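You operate a simulated robot arm through the tools that you are given. There is no shell and no other tool.

The job below is to be done with a simulated robot arm. You get a single attempt, and the scene is never put back.

## Task
Switch the bench junction box on and clip its zone's label on the left of the clip rail.
Fine: button and zone word are under the lid; lid back on after.
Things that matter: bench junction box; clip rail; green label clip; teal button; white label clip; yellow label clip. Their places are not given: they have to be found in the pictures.

It is judged by the outcome, as a careful person would: the job done as asked, and still so three seconds after it is handed in. It fails if anything else is knocked over, pushed out of place, dropped, spilled or broken. Lids that push on must go on centred and level and be pressed home; caps that screw on are set level and turned clockwise until they are tight.

## Robot
A 6-joint arm with a two-finger parallel gripper, fixed in place. Base frame: the origin is at the foot of the arm, x ahead of it, y to its left, z up; the work surface is at about z = 800. Units: mm, rad, N and s.
With the tool pointing down near the work surface it reaches from about 260 to 680 mm from the base axis. Its first joint turns from -1.152 to 1.152 rad. Payload 2.9 kg.
The tool frame sits at the grasp point between the pads (the TCP): z along the fingers, y along the line on which they close. The tips reach 30 mm beyond it. The gripper opens to 110 mm. The fingers are 20 mm wide and 10 mm thick; the gripper's body (48 by 112 mm) begins 55 mm behind the TCP.
Orientation is that of the tool frame in the base frame, as a unit quaternion [w, x, y, z]. With the fingers straight down and closing along the base's y, the tool's x points along the base's -x, its y along +y and its z along -z.

## Interface
- The arm moves only by the tool play_rows. Its argument "deltas" is one flat list of numbers, 7 for each row, row after row: the shift along the tool's x, y, z in cm, then the turn, a rotation vector about the tool's x, y, z in rad, then the gripper command, from -1 (fully open) to 1 (shut), values between in proportion. In form: [tx, ty, tz, rx, ry, rz, claw, tx, ty, tz, rx, ry, rz, claw, ...]. A call has 1 to 20 rows; each row shifts and turns the commanded pose from where the row before left it, along the tool's axes as they then stand. A row lasts 0.2 s, in which the tool goes at most 50 mm and 0.15 rad; a call with a longer step from one row to the next is refused whole, and so is a gripper value outside its range. Where a pose cannot be reached the arm comes as near as it can. A force on the tool above 40 N (or 10 N above the force at the start of the call, whichever is more), or a blocked arm, ends the call early, and 0.2 s more pass. The fingers move at their own pace (about 108 mm/s each) and stop on an object; they squeeze with about 38 N. The grip force told is the motor's: it shows also when the fingers shut on nothing. Time passes only in rows, and 0.2 s behind the last, so rows that do not move let the fingers close. The reply holds the time, the measured pose of the TCP, the force on the tool along the base axes, the opening and the grip force, in the units named above and with some noise, with the torque about the TCP (base axes, N m) and any sound that the robot's microphone picked up.
- Cameras (640 x 400 px; columns grow to the right, rows downward): "scene" is fixed at [87.2, 447.7, 1393.4]; the picture's right is [-0.63, -0.78, 0.00], its down [-0.43, 0.35, -0.83] and it looks along [0.64, -0.52, -0.56] (base axes); focal length 338 px, centre (320, 200). "wrist" rides on the gripper at [72, 17, -103] in the tool frame; the picture's right is [-0.23, 0.97, 0.00], its down [-0.76, -0.18, -0.62] and it looks along [-0.61, -0.14, 0.78] (tool axes); focal length 222 px, centre (320, 200).
- get_image(camera): a new picture of that camera. The clock stands still meanwhile.
- point_at(camera, pixels): for up to 12 pixels [column, row] of the newest picture of that camera ("zoom" is the newest enlarged one), the place [x, y, z] in the base frame of the surface seen there, good to about 2 mm, but the place of the scene camera against the robot may be out by one fixed shift of up to 12 mm in any direction. The clock stands still meanwhile.
- zoom(camera, box): a new picture of the part [left, top, right, bottom] of that camera's present view, enlarged. The clock stands still meanwhile.
- sign_off(): hands the job in; it is judged then, once.

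Open the gripper and draw the arm clear of the work before you hand the job in, unless the task says otherwise.

The tools are called after "Request:" by a JSON object that holds its "name" and its "arguments". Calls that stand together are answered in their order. play_rows: Moves the arm, as the interface text tells. Its arguments: {"type":"object","properties":{"deltas":{"type":"array","items":{"type":"number"}}},"required":["deltas"]} The other tools are called the same way: get_image (camera) takes a picture; point_at (camera, pixels) gives the place of the surface under pixels of a picture; zoom (camera, box) takes an enlarged picture of a part of a camera's view; sign_off () hands the job in.

At the start:

```text
t: 0.0
tool_pos: [438.1, -113.1, 1185.2]
tcp_rot: [-0.001, 0.0, 1.0, 0.001]
wrist_force: [1.5, 0.2, -0.2]
torque: [0.01, 0.0, 0.0]
gripper_width: 110.1
grip_force: 0.0
```

scene: 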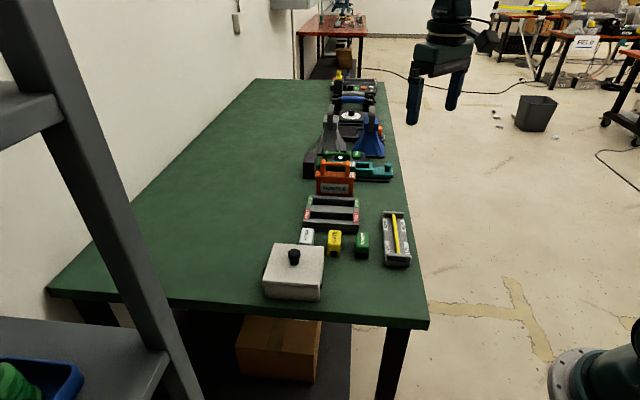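
wrist: 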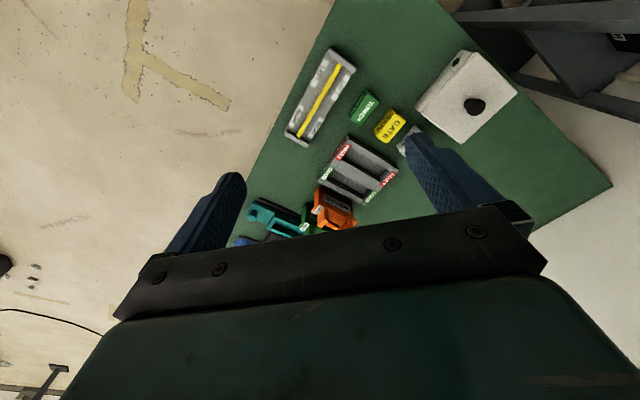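

The pictures show the white box with a black knob (scene ~293,270), three clips (white 306,236; yellow 334,241; green 362,244), and several rail-like things. I zoom in on these to find which is the clip rail.

Request:
{"name": "zoom", "arguments": {"camera": "scene", "box": [240, 180, 430, 310]}}

Request:
{"name": "zoom", "arguments": {"camera": "wrist", "box": [270, 30, 530, 210]}}

Request:
{"name": "zoom", "arguments": {"camera": "scene", "box": [280, 60, 430, 200]}}

```text
3.08 times, centred on (335, 245) of scene
```

zoom: 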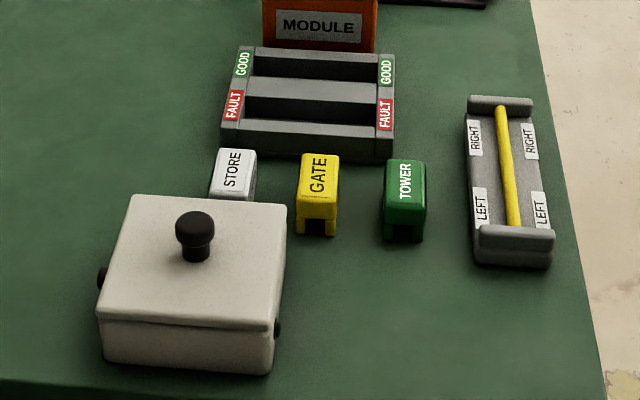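

```text
2.22 times, centred on (400, 120) of wrist
```

zoom: 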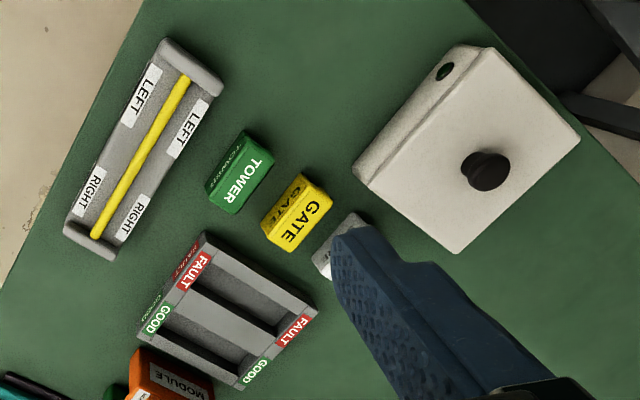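

```text
2.86 times, centred on (355, 130) of scene
```

zoom: 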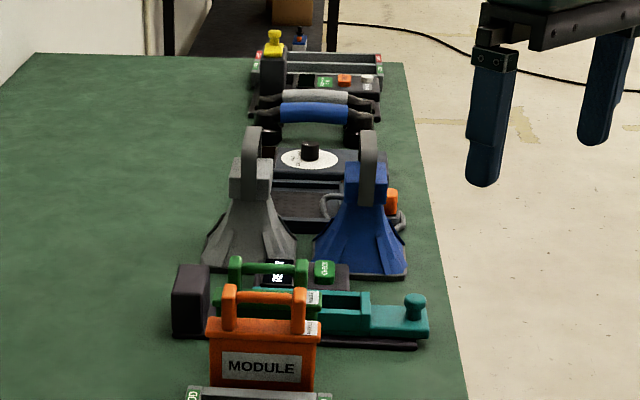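

The clip rail is the grey tray with the yellow bar, marked LEFT at its near end and RIGHT at its far end in the scene view. I measure the rail, clips and box now.

Request:
{"name": "zoom", "arguments": {"camera": "scene", "box": [240, 180, 430, 310]}}

Request:
{"name": "point_at", "arguments": {"camera": "zoom", "pixels": [[132, 197], [285, 207], [268, 326], [98, 314], [195, 220], [232, 170], [318, 175], [404, 180], [500, 103], [516, 236], [505, 160], [275, 328]]}}

Request:
{"name": "point_at", "arguments": {"camera": "wrist", "pixels": [[340, 66], [309, 133], [324, 95], [363, 106], [389, 127], [473, 107], [463, 53], [516, 93], [460, 142], [418, 100], [406, 142], [550, 150]]}}

```text
3.08 times, centred on (335, 245) of scene
```

zoom: 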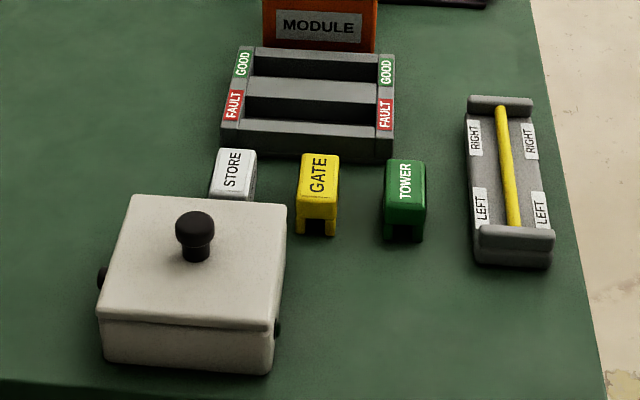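

```text
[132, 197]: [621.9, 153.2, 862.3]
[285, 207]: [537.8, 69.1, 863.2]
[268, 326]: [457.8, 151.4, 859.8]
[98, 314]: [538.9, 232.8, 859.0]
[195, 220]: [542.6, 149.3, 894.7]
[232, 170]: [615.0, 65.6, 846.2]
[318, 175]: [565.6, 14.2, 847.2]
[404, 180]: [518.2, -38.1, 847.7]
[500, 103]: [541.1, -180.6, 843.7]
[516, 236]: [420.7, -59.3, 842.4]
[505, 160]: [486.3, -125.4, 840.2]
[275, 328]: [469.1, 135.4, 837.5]
```

```text
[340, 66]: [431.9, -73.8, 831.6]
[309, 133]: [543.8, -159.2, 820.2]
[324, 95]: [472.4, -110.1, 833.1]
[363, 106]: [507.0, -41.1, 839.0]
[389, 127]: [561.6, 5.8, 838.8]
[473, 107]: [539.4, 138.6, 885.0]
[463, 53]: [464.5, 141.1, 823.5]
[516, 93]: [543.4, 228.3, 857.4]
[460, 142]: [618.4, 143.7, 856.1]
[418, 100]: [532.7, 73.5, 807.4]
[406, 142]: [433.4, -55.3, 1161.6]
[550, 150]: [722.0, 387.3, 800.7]
```

The wrist and scene readings agree to about 10 mm: the box is centred near (540,147), its lid top at z≈857, turned about 45°. I move the arm to look at the box from closer with the wrist camera.

Request:
{"name": "play_rows", "arguments": {"deltas": [0.1, 4.1, 2.4, 0, 0, 0, -1, 0.1, 4.1, 2.4, 0, 0, 0, -1, 0.1, 4.1, 2.4, 0, 0, 0, -1, 0.1, 4.1, 2.4, 0, 0, 0, -1, 0.1, 4.1, 2.4, 0, 0, 0, -1, 0.1, 4.1, 2.4, 0, 0, 0, -1, 0.1, 4.1, 2.4, 0, 0, 0, -1, 0, 0, 0, 0, 0, 0, -1]}}

Request:
{"name": "get_image", "arguments": {"camera": "wrist"}}

Request:
{"name": "get_image", "arguments": {"camera": "scene"}}

```text
t: 1.8
tool_pos: [432.5, 177.7, 1017.3]
tcp_rot: [0.0, 0.0, 1.0, 0.0]
wrist_force: [0.7, 0.1, -0.5]
torque: [0.02, -0.02, 0.01]
gripper_width: 109.9
grip_force: 0.1
```

```text
taken
```

wrist: 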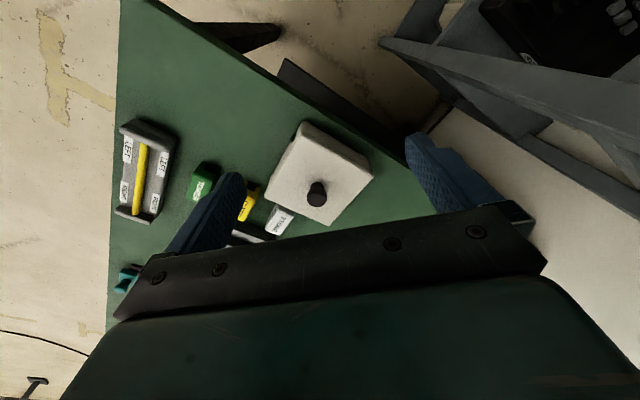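

```text
taken
```

scene: 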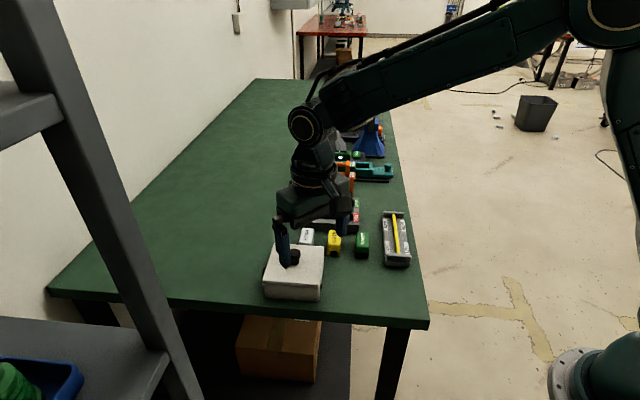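

The box sits at wrist pixel (320,172) with its knob at (317,194). I zoom in on it and measure the lid corners and knob.

Request:
{"name": "zoom", "arguments": {"camera": "wrist", "box": [250, 105, 390, 235]}}

Request:
{"name": "point_at", "arguments": {"camera": "wrist", "pixels": [[306, 132], [371, 177], [327, 224], [268, 190], [316, 188], [316, 196], [320, 203], [300, 126], [283, 158], [290, 215]]}}

```text
3.08 times, centred on (320, 170) of wrist
```

zoom: 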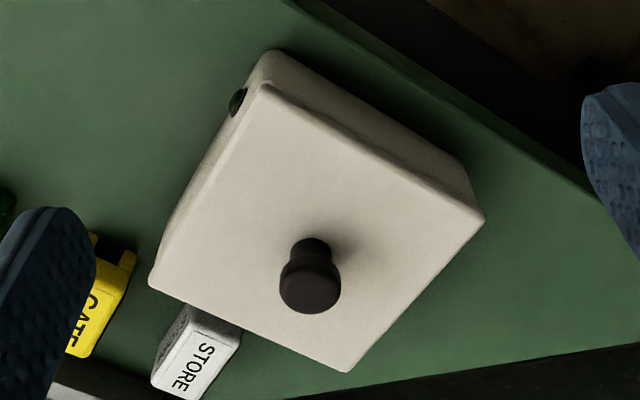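

```text
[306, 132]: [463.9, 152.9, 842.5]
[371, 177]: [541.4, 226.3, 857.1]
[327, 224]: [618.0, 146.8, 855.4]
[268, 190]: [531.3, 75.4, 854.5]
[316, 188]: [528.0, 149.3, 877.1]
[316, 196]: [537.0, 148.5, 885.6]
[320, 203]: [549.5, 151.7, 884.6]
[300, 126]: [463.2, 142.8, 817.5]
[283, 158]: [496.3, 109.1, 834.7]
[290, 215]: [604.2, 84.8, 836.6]
```

The lid's centre comes out near (538,149) and the knob top at z≈887. I now look for a free spot on the table to set the lid down, measuring table points in the scene view.

Request:
{"name": "point_at", "arguments": {"camera": "scene", "pixels": [[340, 315], [370, 290], [400, 310], [420, 325], [345, 270], [400, 275], [230, 250], [200, 230], [250, 215], [260, 312], [200, 280], [325, 300]]}}

Request:
{"name": "point_at", "arguments": {"camera": "wrist", "pixels": [[200, 40], [160, 5], [280, 85], [380, 150], [200, 100], [240, 100], [150, 130], [120, 50], [395, 190], [400, 160], [230, 130], [190, 190]]}}

```text
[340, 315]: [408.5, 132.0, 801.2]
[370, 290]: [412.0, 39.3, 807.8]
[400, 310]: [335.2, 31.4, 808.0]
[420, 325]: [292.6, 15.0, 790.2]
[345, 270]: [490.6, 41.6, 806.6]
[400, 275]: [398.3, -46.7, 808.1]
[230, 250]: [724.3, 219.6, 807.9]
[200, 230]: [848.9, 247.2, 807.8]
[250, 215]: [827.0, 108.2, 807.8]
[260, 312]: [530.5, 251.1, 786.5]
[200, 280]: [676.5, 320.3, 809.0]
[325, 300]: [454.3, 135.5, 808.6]
```

```text
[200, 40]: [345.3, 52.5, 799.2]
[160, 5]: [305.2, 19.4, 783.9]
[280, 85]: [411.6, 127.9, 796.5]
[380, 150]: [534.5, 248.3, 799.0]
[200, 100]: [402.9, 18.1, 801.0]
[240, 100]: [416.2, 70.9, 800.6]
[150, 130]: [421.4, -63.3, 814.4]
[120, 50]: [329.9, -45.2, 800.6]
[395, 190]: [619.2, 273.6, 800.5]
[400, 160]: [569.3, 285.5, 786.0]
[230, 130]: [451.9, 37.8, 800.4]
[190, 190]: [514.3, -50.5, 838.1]
```

The table top is at z≈800.5, its near edge runs along x−y≈287, and the patch around (445,55) is free for the lid. I now hover over the knob with the fingers part open.

Request:
{"name": "play_rows", "arguments": {"deltas": [-2.66, -0.72, 2.1, 0, 0, 0, -0.1, -2.66, -0.72, 2.1, 0, 0, 0, -0.1, -2.66, -0.72, 2.1, 0, 0, 0, -0.1, -2.66, -0.72, 2.1, 0, 0, 0, -0.1, 0, 0, 0, 0, 0, 0, -0.1]}}

Request:
{"name": "get_image", "arguments": {"camera": "wrist"}}

```text
t: 3.0
tool_pos: [538.9, 145.3, 934.0]
tcp_rot: [-0.001, 0.001, 1.0, 0.0]
wrist_force: [-0.1, -0.6, 0.5]
torque: [0.0, -0.02, 0.0]
gripper_width: 60.5
grip_force: 0.1
```

```text
taken
```

wrist: 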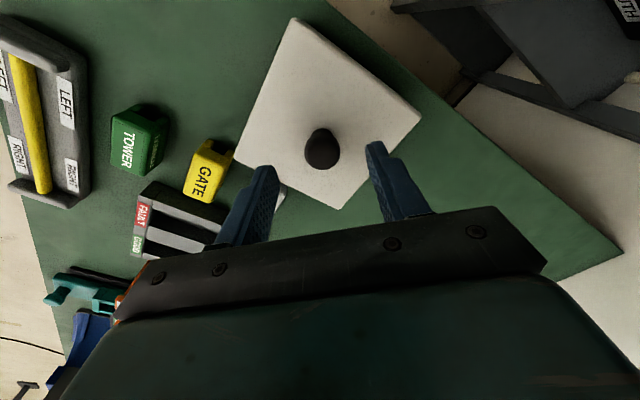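

The knob shows at (321,150) between the fingers. I measure the knob and lid corners at this closer range.

Request:
{"name": "point_at", "arguments": {"camera": "wrist", "pixels": [[321, 150], [321, 163], [307, 152], [336, 152], [318, 134], [296, 20], [419, 113], [333, 207], [237, 162], [340, 105], [280, 120], [370, 120]]}}

Request:
{"name": "zoom", "arguments": {"camera": "wrist", "box": [220, 0, 440, 220]}}

```text
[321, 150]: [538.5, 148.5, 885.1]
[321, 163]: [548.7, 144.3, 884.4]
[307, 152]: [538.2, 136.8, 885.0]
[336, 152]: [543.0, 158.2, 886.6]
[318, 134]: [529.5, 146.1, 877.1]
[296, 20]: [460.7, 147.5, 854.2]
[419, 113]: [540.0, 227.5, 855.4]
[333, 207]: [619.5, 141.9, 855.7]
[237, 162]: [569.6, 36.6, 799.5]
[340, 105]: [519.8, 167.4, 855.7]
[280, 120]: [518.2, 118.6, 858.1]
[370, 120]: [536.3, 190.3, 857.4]
```

```text
1.82 times, centred on (330, 110) of wrist
```

zoom: 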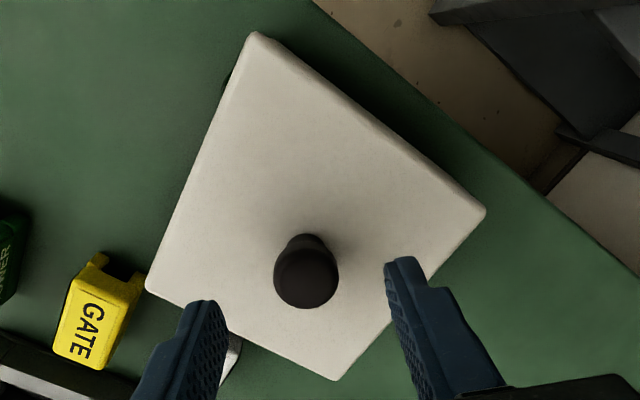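

The knob's centre is at about (539,147.5), head ~22 mm across, lid surface at z≈856. I lower to TCP z≈891 and close on the knob.

Request:
{"name": "play_rows", "arguments": {"deltas": [0, 0.22, 2.0, 0, 0, 0, -0.1, 0, 0, 1.5, 0, 0, 0, -0.1, 0, 0, 0.8, 0, 0, 0, -0.1, 0, 0, 0, 0, 0, 0, 0.4, 0, 0, 0, 0, 0, 0, 1, 0, 0, 0, 0, 0, 0, 1, 0, 0, 0, 0, 0, 0, 1]}}

Request:
{"name": "get_image", "arguments": {"camera": "wrist"}}

```text
t: 4.6
tool_pos: [538.6, 147.3, 891.2]
tcp_rot: [0.0, 0.0, 1.0, 0.0]
wrist_force: [0.4, 0.1, -0.9]
torque: [0.01, 0.03, -0.02]
gripper_width: 26.3
grip_force: 38.4
heard: snap
```

```text
taken
```

wrist: 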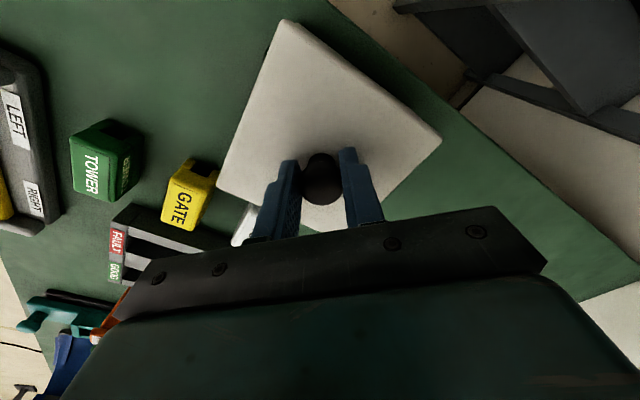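

The fingers hold the knob at 26.3 mm with 38 N; a "snap" was heard. I lift gently in small steps to see how the lid comes off.

Request:
{"name": "play_rows", "arguments": {"deltas": [0, 0, -0.3, 0, 0, 0, 1, 0, 0, -0.3, 0, 0, 0, 1, 0, 0, -0.4, 0, 0, 0, 1, 0, 0, -0.5, 0, 0, 0, 1]}}

Request:
{"name": "get_image", "arguments": {"camera": "scene"}}

Request:
{"name": "get_image", "arguments": {"camera": "wrist"}}

```text
t: 5.6
tool_pos: [537.9, 146.6, 906.2]
tcp_rot: [0.0, 0.001, 1.0, 0.0]
wrist_force: [0.4, 0.4, 0.4]
torque: [0.0, 0.0, 0.01]
gripper_width: 26.1
grip_force: 38.1
```

```text
taken
```

scene: 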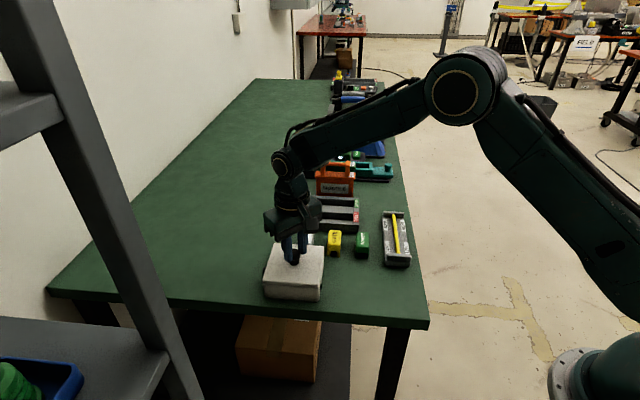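

```text
taken
```

wrist: 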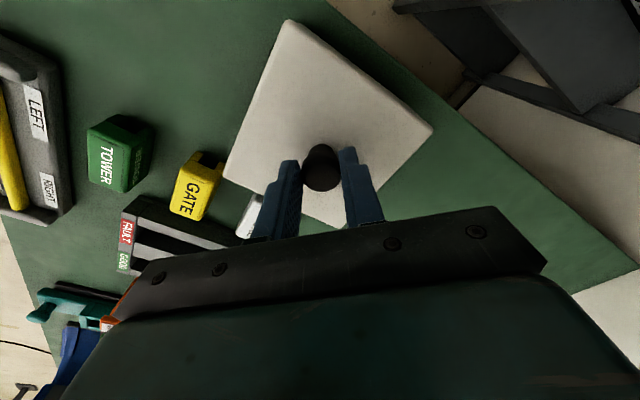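

The lid looks to have stayed at its height (corner (290,20) shrinking away, knob moved to row 168) while the force is near zero. I zoom in on both views to see whether the knob slid in the fingers or something came apart.

Request:
{"name": "zoom", "arguments": {"camera": "scene", "box": [245, 190, 345, 310]}}

Request:
{"name": "zoom", "arguments": {"camera": "wrist", "box": [210, 10, 440, 240]}}

Request:
{"name": "point_at", "arguments": {"camera": "wrist", "pixels": [[290, 24], [428, 129], [340, 100], [321, 168], [320, 155], [321, 180], [270, 140], [370, 150]]}}

```text
3.33 times, centred on (295, 250) of scene
```

zoom: 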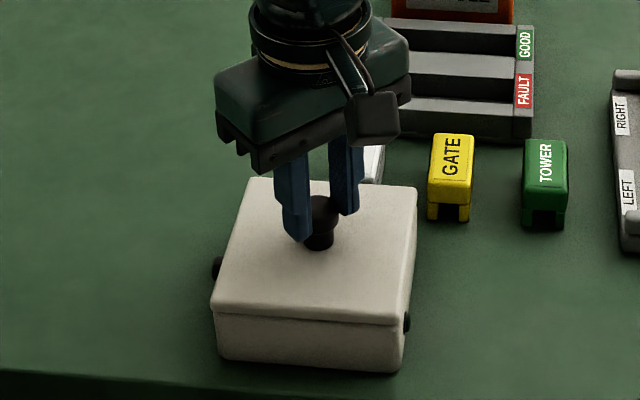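

```text
1.74 times, centred on (325, 125) of wrist
```

zoom: 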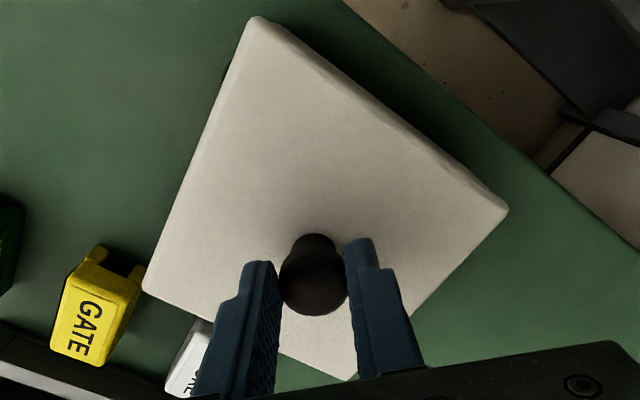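

```text
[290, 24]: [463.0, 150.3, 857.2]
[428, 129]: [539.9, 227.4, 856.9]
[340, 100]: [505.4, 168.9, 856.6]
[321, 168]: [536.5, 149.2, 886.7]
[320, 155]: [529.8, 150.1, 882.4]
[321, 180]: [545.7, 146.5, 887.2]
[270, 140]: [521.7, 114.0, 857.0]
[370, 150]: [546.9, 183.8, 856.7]
```

The lid is still in place (z≈857) and the fingers slid up the knob, so it is held by more than its weight. I open, go back down a bit lower, re-grip, and lift a few millimetres to read the force.

Request:
{"name": "play_rows", "arguments": {"deltas": [0, 0, 0, 0, 0, 0, 0.2, 0, 0.1, 0.9, 0, 0, 0, 0.2, -0.1, 0, 0.85, 0, 0, 0, 0.2, 0, 0, 0, 0, 0, 0, 0.2]}}

Request:
{"name": "play_rows", "arguments": {"deltas": [0, 0, 0, 0, 0, 0, 1, 0, 0, 0, 0, 0, 0, 1, 0, 0, 0, 0, 0, 0, 1]}}

Request:
{"name": "play_rows", "arguments": {"deltas": [0, 0, -0.1, 0, 0, 0, 1]}}

Request:
{"name": "play_rows", "arguments": {"deltas": [0, 0, -0.1, 0, 0, 0, 1]}}

```text
t: 6.6
tool_pos: [537.9, 149.0, 888.6]
tcp_rot: [0.0, 0.0, 1.0, 0.001]
wrist_force: [0.5, 0.9, 0.4]
torque: [0.0, 0.0, 0.01]
gripper_width: 44.1
grip_force: 0.0
heard: snap
```

```text
t: 7.4
tool_pos: [538.0, 148.5, 888.1]
tcp_rot: [-0.001, 0.0, 1.0, 0.0]
wrist_force: [0.3, -0.4, 0.1]
torque: [-0.01, 0.0, -0.02]
gripper_width: 26.6
grip_force: 38.1
heard: snap
```

```text
t: 7.8
tool_pos: [537.9, 149.2, 889.4]
tcp_rot: [0.0, 0.0, 1.0, -0.001]
wrist_force: [0.1, -0.4, 0.2]
torque: [-0.01, -0.02, 0.03]
gripper_width: 26.4
grip_force: 38.1
```

```text
t: 8.2
tool_pos: [538.6, 147.6, 890.4]
tcp_rot: [0.0, 0.001, 1.0, 0.0]
wrist_force: [0.1, -0.1, 0.7]
torque: [-0.01, -0.03, 0.03]
gripper_width: 26.2
grip_force: 37.9
```

Each open and close made a "snap" and the lifting force reads about zero. I check whether the knob top has moved up with the fingers now.

Request:
{"name": "get_image", "arguments": {"camera": "wrist"}}

Request:
{"name": "point_at", "arguments": {"camera": "wrist", "pixels": [[321, 178], [321, 190], [288, 24], [436, 135], [340, 100], [260, 140]]}}

Request:
{"name": "zoom", "arguments": {"camera": "wrist", "box": [250, 110, 400, 230]}}

Request:
{"name": "zoom", "arguments": {"camera": "scene", "box": [255, 230, 335, 305]}}

```text
taken
```

wrist: 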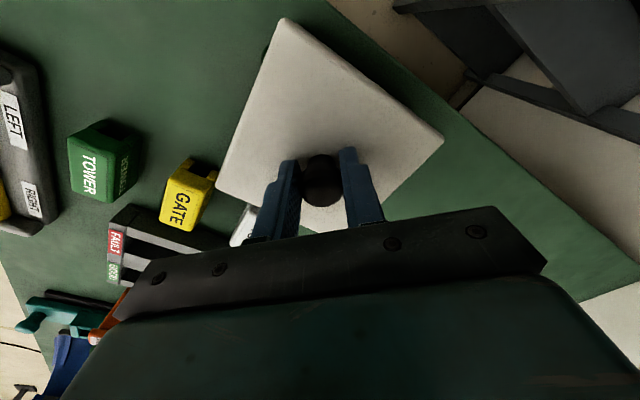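

```text
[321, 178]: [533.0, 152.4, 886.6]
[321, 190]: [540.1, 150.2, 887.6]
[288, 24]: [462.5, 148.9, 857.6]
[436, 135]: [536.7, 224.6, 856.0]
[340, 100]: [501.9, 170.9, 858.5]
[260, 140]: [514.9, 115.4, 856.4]
```

```text
3.33 times, centred on (325, 170) of wrist
```

zoom: 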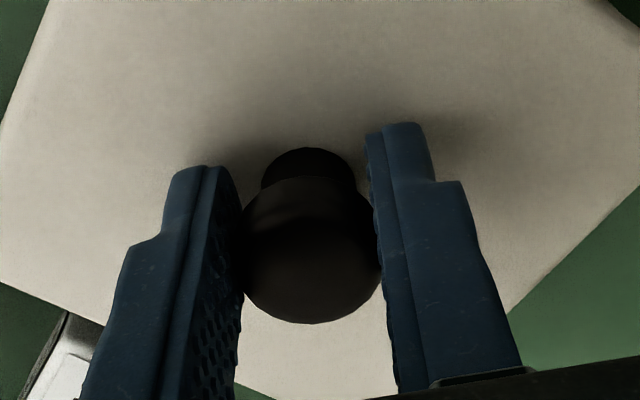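

```text
5.33 times, centred on (295, 268) of scene
```

zoom: 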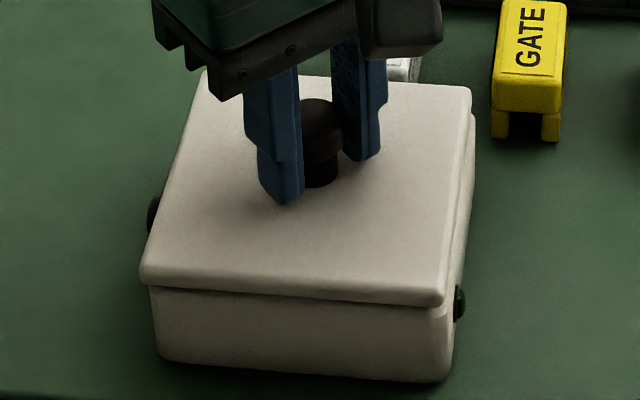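

The knob top still measures ≈887 and the lid ≈857, so nothing rose with the fingers. I open without moving to learn what makes the snap, before looking closely at the dark fittings on the box's sides.

Request:
{"name": "play_rows", "arguments": {"deltas": [0, 0, 0, 0, 0, 0, 0.2, 0, 0, 0, 0, 0, 0, 0.2]}}

Request:
{"name": "zoom", "arguments": {"camera": "scene", "box": [255, 230, 335, 305]}}

```text
t: 8.8
tool_pos: [538.0, 148.4, 890.3]
tcp_rot: [0.0, 0.0, 1.0, 0.0]
wrist_force: [0.0, 0.3, 0.1]
torque: [0.0, 0.01, 0.01]
gripper_width: 43.6
grip_force: 0.0
```

```text
5.33 times, centred on (295, 268) of scene
```

zoom: 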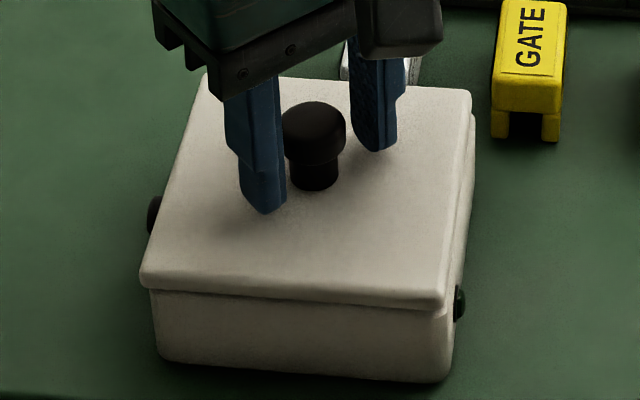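

With the fingers open the knob stands at zoom (315,101), versus (322,98) when gripped, so the grip pulled it sideways by 2–3 mm. I raise the arm straight up a little and take a fresh look at knob and lid seam.

Request:
{"name": "play_rows", "arguments": {"deltas": [0, 0, -2.0, 0, 0, 0, 0.0, 0, 0, -2.5, 0, 0, 0, 0.0, 0, 0, 0, 0, 0, 0, 0]}}

Request:
{"name": "get_image", "arguments": {"camera": "wrist"}}

Request:
{"name": "zoom", "arguments": {"camera": "wrist", "box": [220, 0, 440, 220]}}

Request:
{"name": "zoom", "arguments": {"camera": "scene", "box": [255, 230, 335, 305]}}

```text
t: 9.6
tool_pos: [537.7, 148.3, 935.6]
tcp_rot: [0.0, 0.001, 1.0, 0.001]
wrist_force: [0.0, 0.3, 0.9]
torque: [0.01, -0.02, 0.0]
gripper_width: 55.0
grip_force: 0.1
```

```text
taken
```

wrist: 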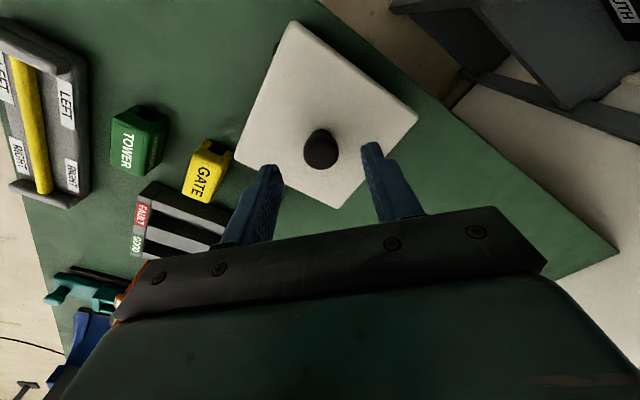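

```text
1.82 times, centred on (330, 110) of wrist
```

zoom: 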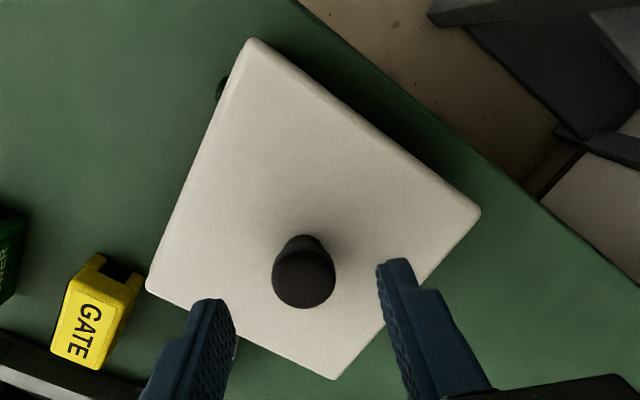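

```text
5.33 times, centred on (295, 268) of scene
```

zoom: 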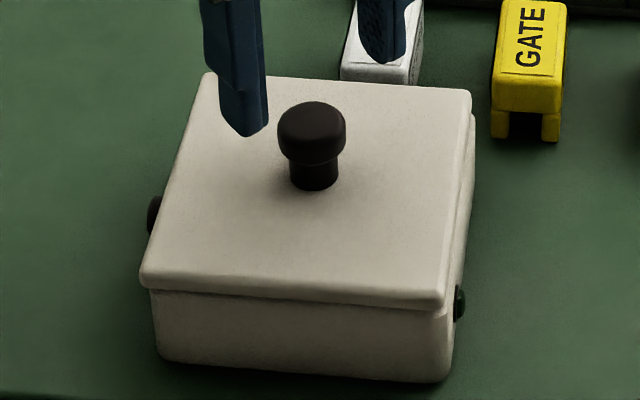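

I measure the knob's present edges and the lid corners again for a baseline, since the grip may have nudged the lid.

Request:
{"name": "point_at", "arguments": {"camera": "wrist", "pixels": [[305, 152], [337, 152], [321, 164], [321, 152], [319, 134], [295, 24], [416, 114], [333, 204], [240, 157], [305, 150], [335, 148], [340, 90]]}}

Request:
{"name": "zoom", "arguments": {"camera": "wrist", "box": [280, 110, 360, 190]}}

```text
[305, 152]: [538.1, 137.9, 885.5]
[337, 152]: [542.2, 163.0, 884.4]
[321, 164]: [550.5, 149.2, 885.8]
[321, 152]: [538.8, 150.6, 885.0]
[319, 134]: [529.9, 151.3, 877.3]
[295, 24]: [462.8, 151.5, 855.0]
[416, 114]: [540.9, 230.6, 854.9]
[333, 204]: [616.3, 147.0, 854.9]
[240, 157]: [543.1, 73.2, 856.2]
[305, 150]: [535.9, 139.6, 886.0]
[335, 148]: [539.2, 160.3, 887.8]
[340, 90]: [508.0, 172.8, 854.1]
```

```text
5.00 times, centred on (320, 150) of wrist
```

zoom: 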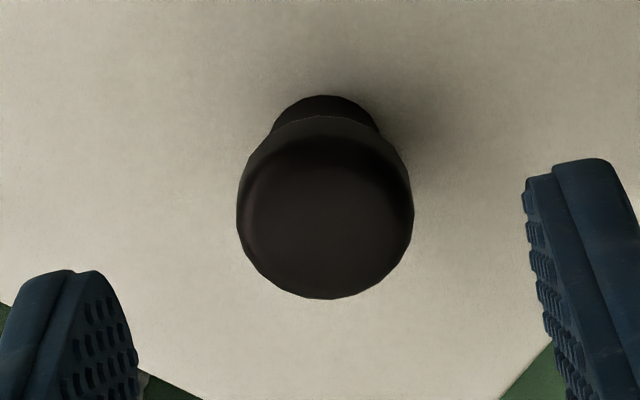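

I repeat the very first scene zoom box to compare the box's position with the start image.

Request:
{"name": "zoom", "arguments": {"camera": "scene", "box": [240, 180, 430, 310]}}

```text
3.08 times, centred on (335, 245) of scene
```

zoom: 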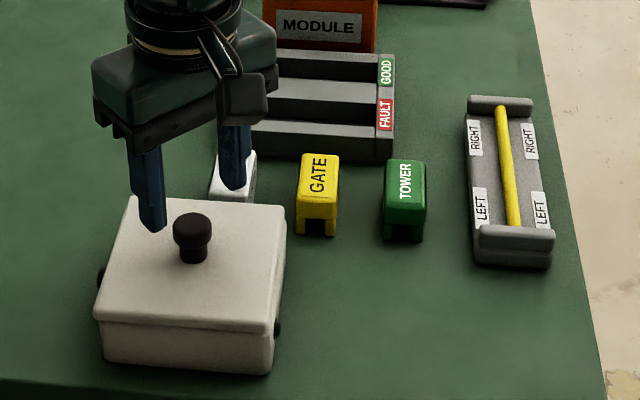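

The lid has shifted about 2 mm left relative to the body since the start, so it is loose or partly unseated; the body has not moved. I go down again, centred on the knob at (540,150), and close in a separate step, checking the scene view.

Request:
{"name": "play_rows", "arguments": {"deltas": [-0.15, 0.18, 2.4, 0, 0, 0, 0.1, 0, 0, 2.3, 0, 0, 0, 0.1, 0, 0, 0, 0, 0, 0, 0.1]}}

Request:
{"name": "play_rows", "arguments": {"deltas": [0, 0, 0, 0, 0, 0, 0.4, 0, 0, 0, 0, 0, 0, 0.6, 0, 0, 0, 0, 0, 0, 1, 0, 0, 0, 0, 0, 0, 1]}}

Request:
{"name": "zoom", "arguments": {"camera": "scene", "box": [255, 230, 335, 305]}}

Request:
{"name": "get_image", "arguments": {"camera": "wrist"}}

Request:
{"name": "zoom", "arguments": {"camera": "wrist", "box": [250, 110, 400, 230]}}

```text
t: 10.4
tool_pos: [540.2, 151.3, 888.4]
tcp_rot: [0.0, 0.0, 1.0, 0.0]
wrist_force: [-0.2, 0.0, 0.1]
torque: [-0.01, -0.01, 0.01]
gripper_width: 49.6
grip_force: 0.1
```

```text
t: 11.4
tool_pos: [540.4, 151.8, 888.1]
tcp_rot: [0.001, 0.0, 1.0, 0.001]
wrist_force: [0.1, 0.0, -0.1]
torque: [-0.02, 0.01, 0.02]
gripper_width: 26.6
grip_force: 37.6
```

```text
5.33 times, centred on (295, 268) of scene
```

zoom: 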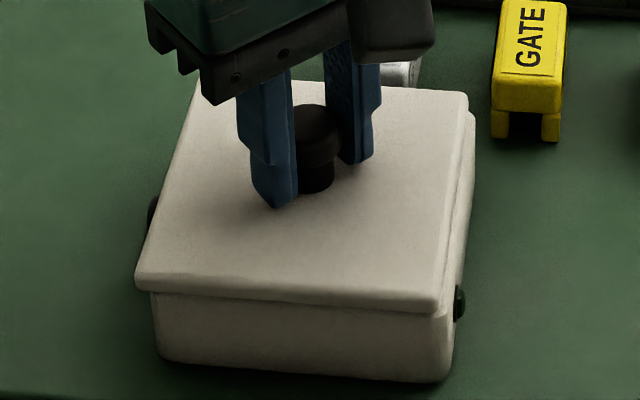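

```text
taken
```

wrist: 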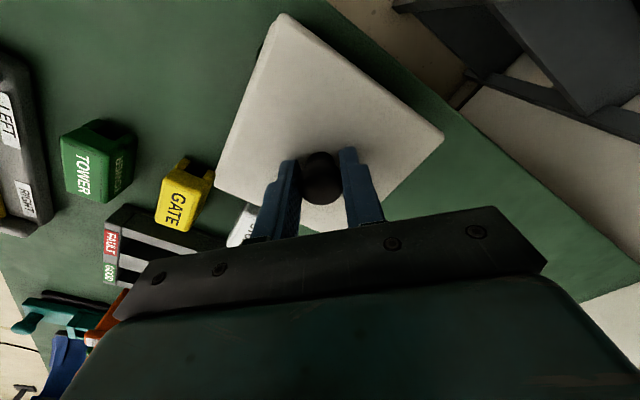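

```text
3.33 times, centred on (325, 170) of wrist
```

zoom: 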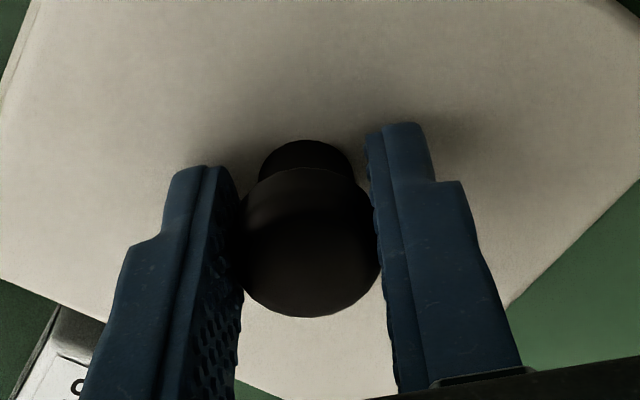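

The lid slid freely with the fingers (its near-left corner is now at zoom (135,280)), and no snap this time. I lift 6 mm slowly and look again.

Request:
{"name": "play_rows", "arguments": {"deltas": [0, 0, -0.1, 0, 0, 0, 1, 0, 0, -0.1, 0, 0, 0, 1, 0, 0, -0.1, 0, 0, 0, 1, 0, 0, -0.1, 0, 0, 0, 1, 0, 0, -0.1, 0, 0, 0, 1, 0, 0, -0.1, 0, 0, 0, 1]}}

Request:
{"name": "zoom", "arguments": {"camera": "scene", "box": [255, 230, 335, 305]}}

Request:
{"name": "get_image", "arguments": {"camera": "wrist"}}

Request:
{"name": "zoom", "arguments": {"camera": "wrist", "box": [250, 110, 400, 230]}}

```text
t: 12.8
tool_pos: [540.8, 151.6, 894.0]
tcp_rot: [0.0, 0.001, 1.0, 0.0]
wrist_force: [0.8, -0.5, -1.3]
torque: [-0.01, -0.04, 0.01]
gripper_width: 26.5
grip_force: 38.3
```

```text
5.33 times, centred on (295, 268) of scene
```

zoom: 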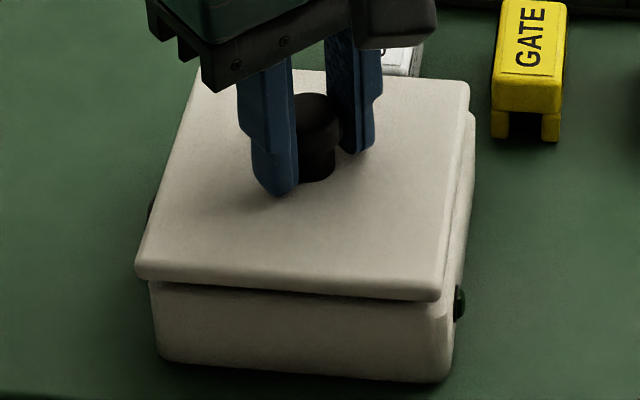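

```text
taken
```

wrist: 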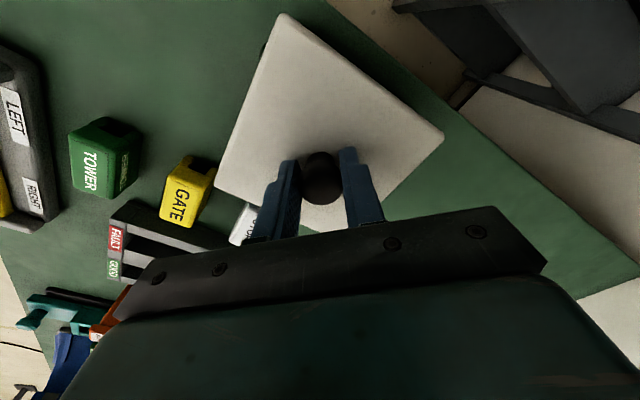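

```text
3.33 times, centred on (325, 170) of wrist
```

zoom: 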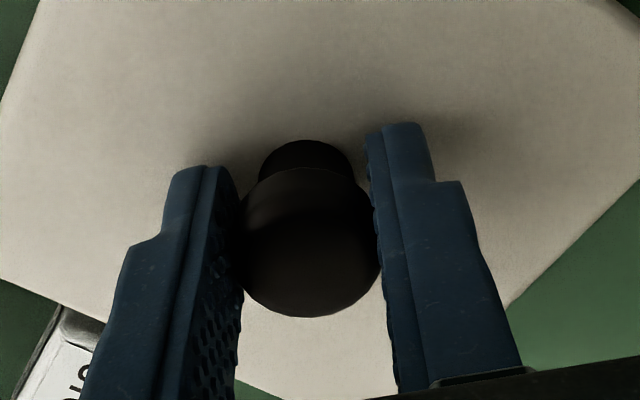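

Now the lid rises with the fingers (seam opened by ~6 mm, load ≈1.3 N), level and free. I keep lifting gently about 45 mm before moving sideways.

Request:
{"name": "play_rows", "arguments": {"deltas": [0, 0, -0.2, 0, 0, 0, 1, 0, 0, -0.3, 0, 0, 0, 1, 0, 0, -0.4, 0, 0, 0, 1, 0, 0, -0.5, 0, 0, 0, 1, 0, 0, -0.5, 0, 0, 0, 1, 0, 0, -0.5, 0, 0, 0, 1, 0, 0, -0.5, 0, 0, 0, 1, 0, 0, -0.5, 0, 0, 0, 1, 0, 0, -0.5, 0, 0, 0, 1, 0, 0, -0.4, 0, 0, 0, 1, 0, 0, -0.2, 0, 0, 0, 1]}}

Request:
{"name": "get_image", "arguments": {"camera": "scene"}}

Request:
{"name": "zoom", "arguments": {"camera": "scene", "box": [245, 190, 345, 310]}}

Request:
{"name": "get_image", "arguments": {"camera": "wrist"}}

```text
t: 15.2
tool_pos: [540.0, 152.8, 938.3]
tcp_rot: [0.0, 0.0, 1.0, 0.0]
wrist_force: [0.7, 0.4, -0.8]
torque: [0.01, 0.0, 0.01]
gripper_width: 26.5
grip_force: 37.8
```

```text
taken
```

scene: 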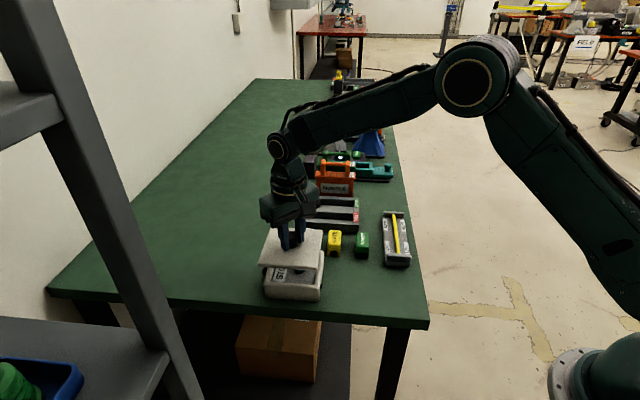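

```text
3.33 times, centred on (295, 250) of scene
```

zoom: 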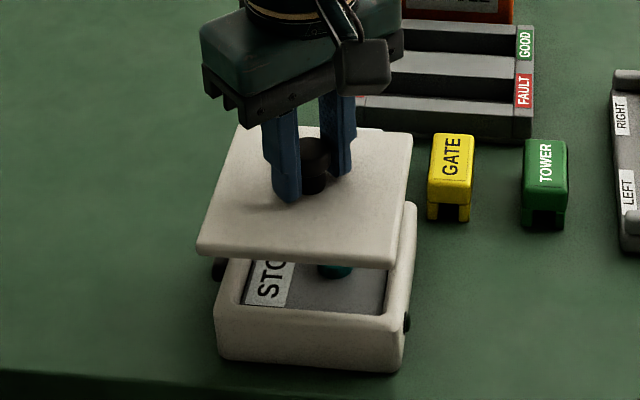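

```text
taken
```

wrist: 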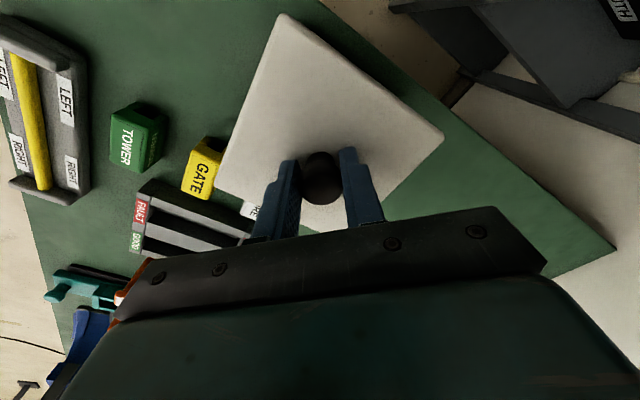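

The lid is off and level; inside I see "STO…" and a teal button. I carry the lid to the free patch at (445,55) at the same height.

Request:
{"name": "play_rows", "arguments": {"deltas": [0.5, -0.5, 0, 0, 0, 0, 1, 1.0, -1.0, 0, 0, 0, 0, 1, 1.25, -1.3, 0, 0, 0, 0, 1, 1.25, -1.3, 0, 0, 0, 0, 1, 1.25, -1.3, 0, 0, 0, 0, 1, 1.25, -1.3, 0, 0, 0, 0, 1, 1.25, -1.3, 0, 0, 0, 0, 1, 1.0, -1.0, 0, 0, 0, 0, 1, 0.5, -0.5, 0, 0, 0, 0, 1, 0.25, -0.3, 0, 0, 0, 0, 1]}}

Request:
{"name": "get_image", "arguments": {"camera": "scene"}}

Request:
{"name": "zoom", "arguments": {"camera": "scene", "box": [240, 180, 430, 330]}}

Request:
{"name": "get_image", "arguments": {"camera": "wrist"}}

```text
t: 17.4
tool_pos: [445.9, 53.4, 938.0]
tcp_rot: [-0.001, 0.001, 1.0, 0.0]
wrist_force: [-0.8, 1.1, -1.6]
torque: [-0.04, -0.01, 0.01]
gripper_width: 26.4
grip_force: 38.2
```

```text
taken
```

scene: 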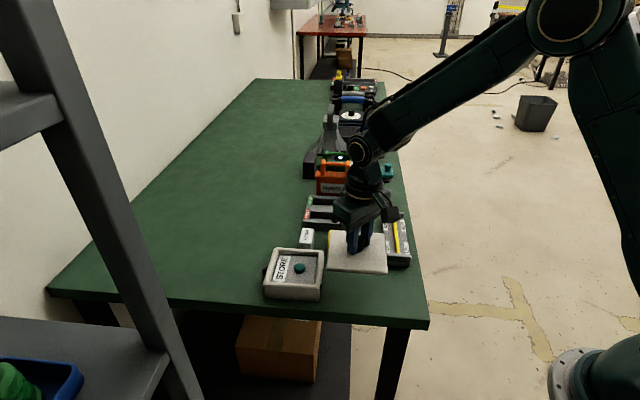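

```text
2.67 times, centred on (335, 255) of scene
```

zoom: 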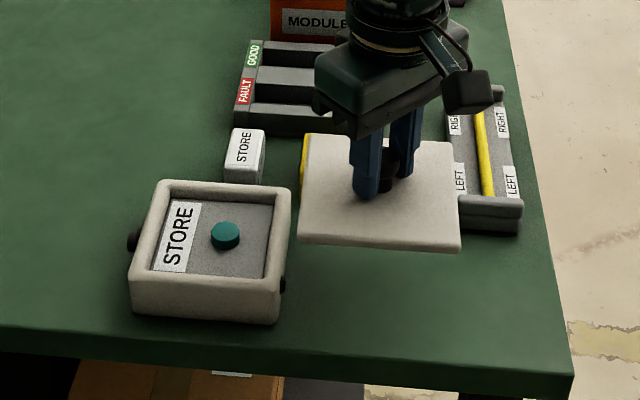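

```text
taken
```

wrist: 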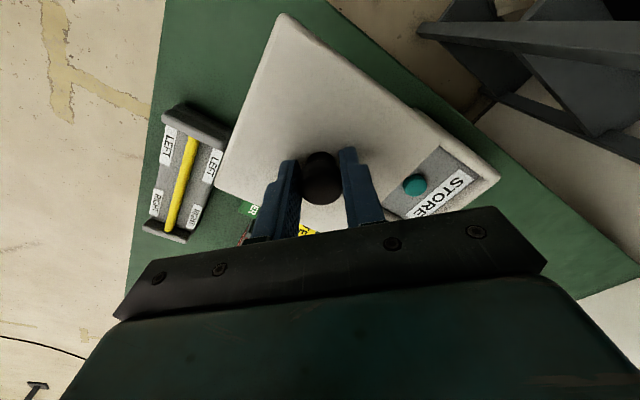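

The lid's landing spot looks clear; I check distances to the rail end and the box in the current wrist view, plus the box's rim for later.

Request:
{"name": "point_at", "arguments": {"camera": "wrist", "pixels": [[178, 105], [232, 128], [225, 140], [188, 240], [145, 228], [247, 208], [470, 165], [497, 176], [440, 150], [414, 185], [280, 17], [441, 140]]}}

Request:
{"name": "zoom", "arguments": {"camera": "wrist", "box": [130, 0, 510, 260]}}

```text
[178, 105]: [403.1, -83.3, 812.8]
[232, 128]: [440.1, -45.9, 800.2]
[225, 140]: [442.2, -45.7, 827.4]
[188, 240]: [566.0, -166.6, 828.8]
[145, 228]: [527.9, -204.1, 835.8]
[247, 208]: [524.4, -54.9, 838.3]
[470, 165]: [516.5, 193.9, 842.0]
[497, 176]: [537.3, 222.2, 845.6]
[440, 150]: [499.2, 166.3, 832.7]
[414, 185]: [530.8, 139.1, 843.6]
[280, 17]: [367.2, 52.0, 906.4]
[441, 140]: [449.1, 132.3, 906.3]
```

```text
1.54 times, centred on (320, 130) of wrist
```

zoom: 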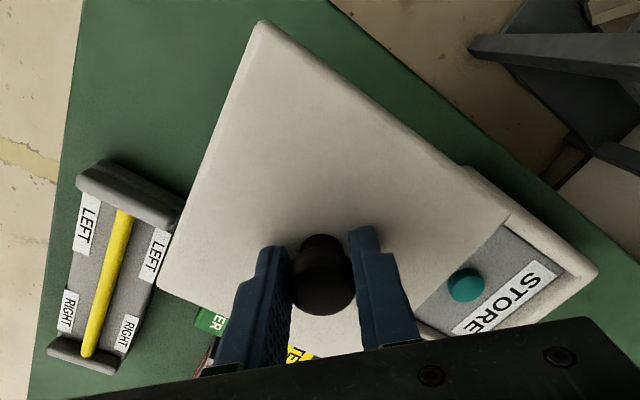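

Rim top is at z≈845 (lid about 11 mm thick), button at about (531,139). The lid outline clears the rail (x+y≥420 versus 394) and clips, so I lower it, fast first then slowly.

Request:
{"name": "play_rows", "arguments": {"deltas": [0, 0.15, 0.6, 0, 0, 0, 1, 0, 0, 1.2, 0, 0, 0, 1, 0, 0, 1.5, 0, 0, 0, 1, 0, 0, 1.5, 0, 0, 0, 1, 0, 0, 1.5, 0, 0, 0, 1, 0, 0, 0.9, 0, 0, 0, 1, 0, 0, 0.5, 0, 0, 0, 1, 0, 0, 0.3, 0, 0, 0, 1]}}

Request:
{"name": "get_image", "arguments": {"camera": "wrist"}}

Request:
{"name": "zoom", "arguments": {"camera": "scene", "box": [320, 210, 420, 310]}}

```text
t: 19.2
tool_pos: [443.6, 52.4, 858.6]
tcp_rot: [0.0, 0.0, 1.0, 0.0]
wrist_force: [-0.8, 0.3, -0.9]
torque: [0.02, 0.01, 0.01]
gripper_width: 26.4
grip_force: 37.9
```

```text
taken
```

wrist: 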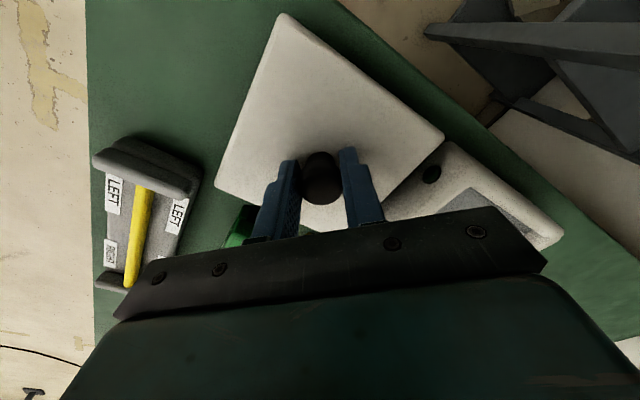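

```text
4.00 times, centred on (370, 260) of scene
```

zoom: 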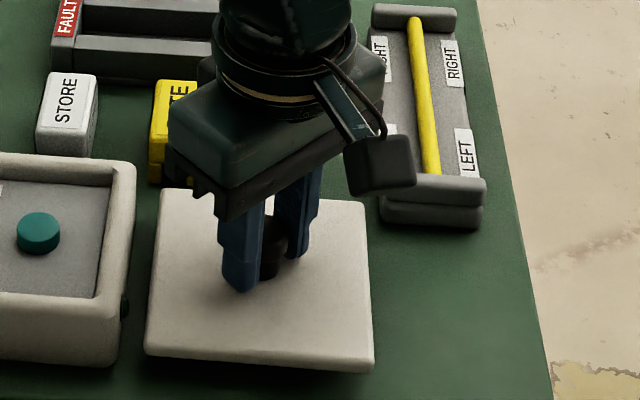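

The lid hangs about 14 mm clear of the box and well off the rail. I lower it in 2 mm steps until it touches the table.

Request:
{"name": "play_rows", "arguments": {"deltas": [0, 0, 0.2, 0, 0, 0, 1, 0, 0, 0.2, 0, 0, 0, 1, 0, 0, 0.2, 0, 0, 0, 1, 0, 0, 0.2, 0, 0, 0, 1]}}

Request:
{"name": "play_rows", "arguments": {"deltas": [0, 0, 0.1, 0, 0, 0, 1, 0, 0, 0.1, 0, 0, 0, 1]}}

Request:
{"name": "play_rows", "arguments": {"deltas": [0, 0, 0.1, 0, 0, 0, 1, 0, 0, 0.1, 0, 0, 0, 1]}}

```text
t: 20.2
tool_pos: [444.8, 53.7, 850.6]
tcp_rot: [0.0, 0.0, 1.0, 0.0]
wrist_force: [-0.3, -0.2, -1.4]
torque: [0.0, 0.04, 0.01]
gripper_width: 26.5
grip_force: 38.1
```

```text
t: 20.8
tool_pos: [445.2, 54.4, 849.0]
tcp_rot: [0.0, 0.0, 1.0, 0.0]
wrist_force: [-0.7, 0.4, -1.5]
torque: [0.01, 0.02, -0.02]
gripper_width: 26.4
grip_force: 38.5
```

```text
t: 21.4
tool_pos: [445.1, 55.1, 846.9]
tcp_rot: [0.0, 0.0, 1.0, 0.0]
wrist_force: [0.2, -0.5, -1.1]
torque: [0.03, -0.01, 0.02]
gripper_width: 26.3
grip_force: 37.9
```

Still carrying its weight (≈-1.2 N) at TCP z≈847, so no contact yet. I continue in 1 mm steps.

Request:
{"name": "play_rows", "arguments": {"deltas": [0, 0, 0.1, 0, 0, 0, 1, 0, 0, 0.1, 0, 0, 0, 1]}}

Request:
{"name": "play_rows", "arguments": {"deltas": [0, 0, 0.1, 0, 0, 0, 1]}}

Request:
{"name": "play_rows", "arguments": {"deltas": [0, 0, 0.1, 0, 0, 0, 1]}}

```text
t: 22.0
tool_pos: [444.4, 55.3, 844.3]
tcp_rot: [0.0, 0.0, 1.0, 0.0]
wrist_force: [-0.5, 0.2, -0.7]
torque: [-0.01, 0.02, 0.01]
gripper_width: 26.4
grip_force: 38.4
```

```text
t: 22.4
tool_pos: [444.5, 55.7, 843.9]
tcp_rot: [0.0, 0.0, 1.0, 0.0]
wrist_force: [-0.4, 0.0, -1.3]
torque: [0.0, -0.01, 0.03]
gripper_width: 26.4
grip_force: 38.2
```

```text
t: 22.8
tool_pos: [444.6, 55.2, 843.3]
tcp_rot: [0.0, -0.001, 1.0, 0.0]
wrist_force: [-1.2, -0.3, 10.2]
torque: [-0.03, 0.54, 0.05]
gripper_width: 26.5
grip_force: 37.9
```

Contact at TCP z≈843.3 (10 N). I release the knob and rise straight up.

Request:
{"name": "play_rows", "arguments": {"deltas": [0, 0, -0.05, 0, 0, 0, 1, 0, 0, 0, 0, 0, 0, 0.7, 0, 0, 0, 0, 0, 0, 0.2, 0, 0, 0, 0, 0, 0, 0.2, 0, 0, -1.5, 0, 0, 0, 0.2, 0, 0, -3, 0, 0, 0, 0.2, 0, 0, -4, 0, 0, 0, 0.2, 0, 0, -4, 0, 0, 0, 0.2]}}

Request:
{"name": "get_image", "arguments": {"camera": "wrist"}}

Request:
{"name": "get_image", "arguments": {"camera": "scene"}}

Request:
{"name": "zoom", "arguments": {"camera": "scene", "box": [240, 180, 430, 330]}}

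```text
t: 24.6
tool_pos: [445.9, 54.9, 969.8]
tcp_rot: [0.0, 0.0, 1.0, 0.0]
wrist_force: [0.8, 0.6, 0.2]
torque: [0.02, -0.03, 0.0]
gripper_width: 43.7
grip_force: 0.0
```

```text
taken
```

wrist: 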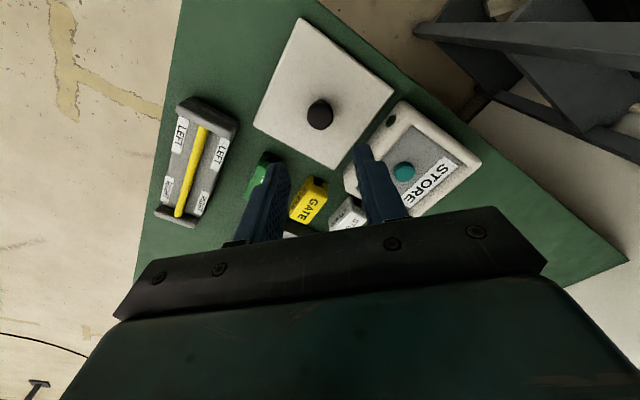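

```text
taken
```

scene: 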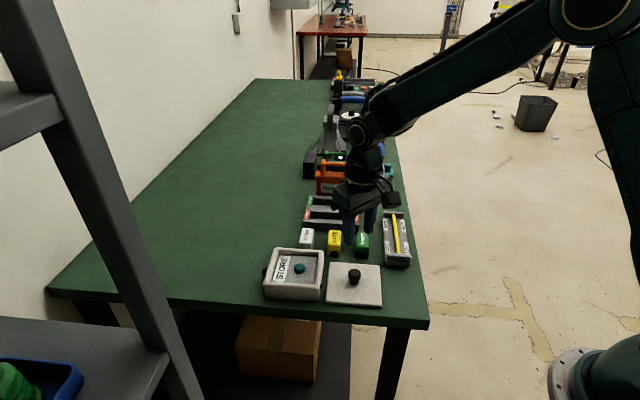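

```text
2.67 times, centred on (335, 255) of scene
```

zoom: 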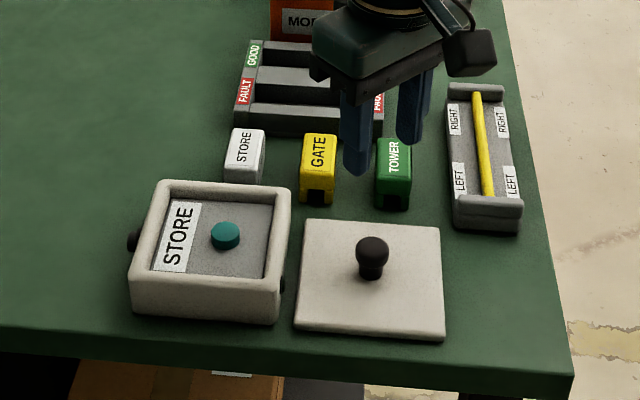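

The lid rests flat and clear. The box reads STORE with the teal button in the middle; I move over the box to measure rim and button closely.

Request:
{"name": "play_rows", "arguments": {"deltas": [-0.3, 3.6, 0.6, 0, 0, 0, 0.2, -0.4, 3.7, 0.7, 0, 0, 0, 0.2, -0.5, 3.7, 0.7, 0, 0, 0, 0.2, 0, 0, 0, 0, 0, 0, -0.5]}}

Request:
{"name": "get_image", "arguments": {"camera": "wrist"}}

Request:
{"name": "zoom", "arguments": {"camera": "wrist", "box": [230, 80, 420, 240]}}

```text
t: 25.6
tool_pos: [457.4, 165.1, 946.0]
tcp_rot: [0.001, 0.0, 1.0, 0.0]
wrist_force: [-0.9, -0.4, -0.9]
torque: [0.02, -0.03, 0.01]
gripper_width: 82.5
grip_force: 0.0
```

```text
taken
```

wrist: 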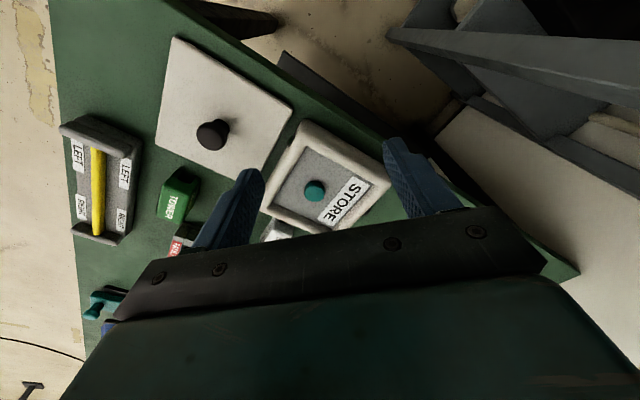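

```text
2.50 times, centred on (325, 160) of wrist
```

zoom: 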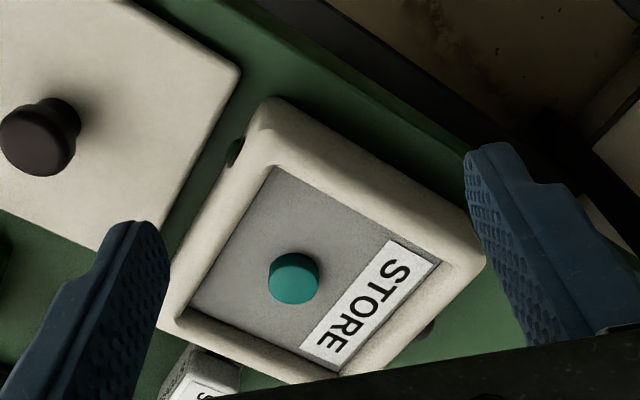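

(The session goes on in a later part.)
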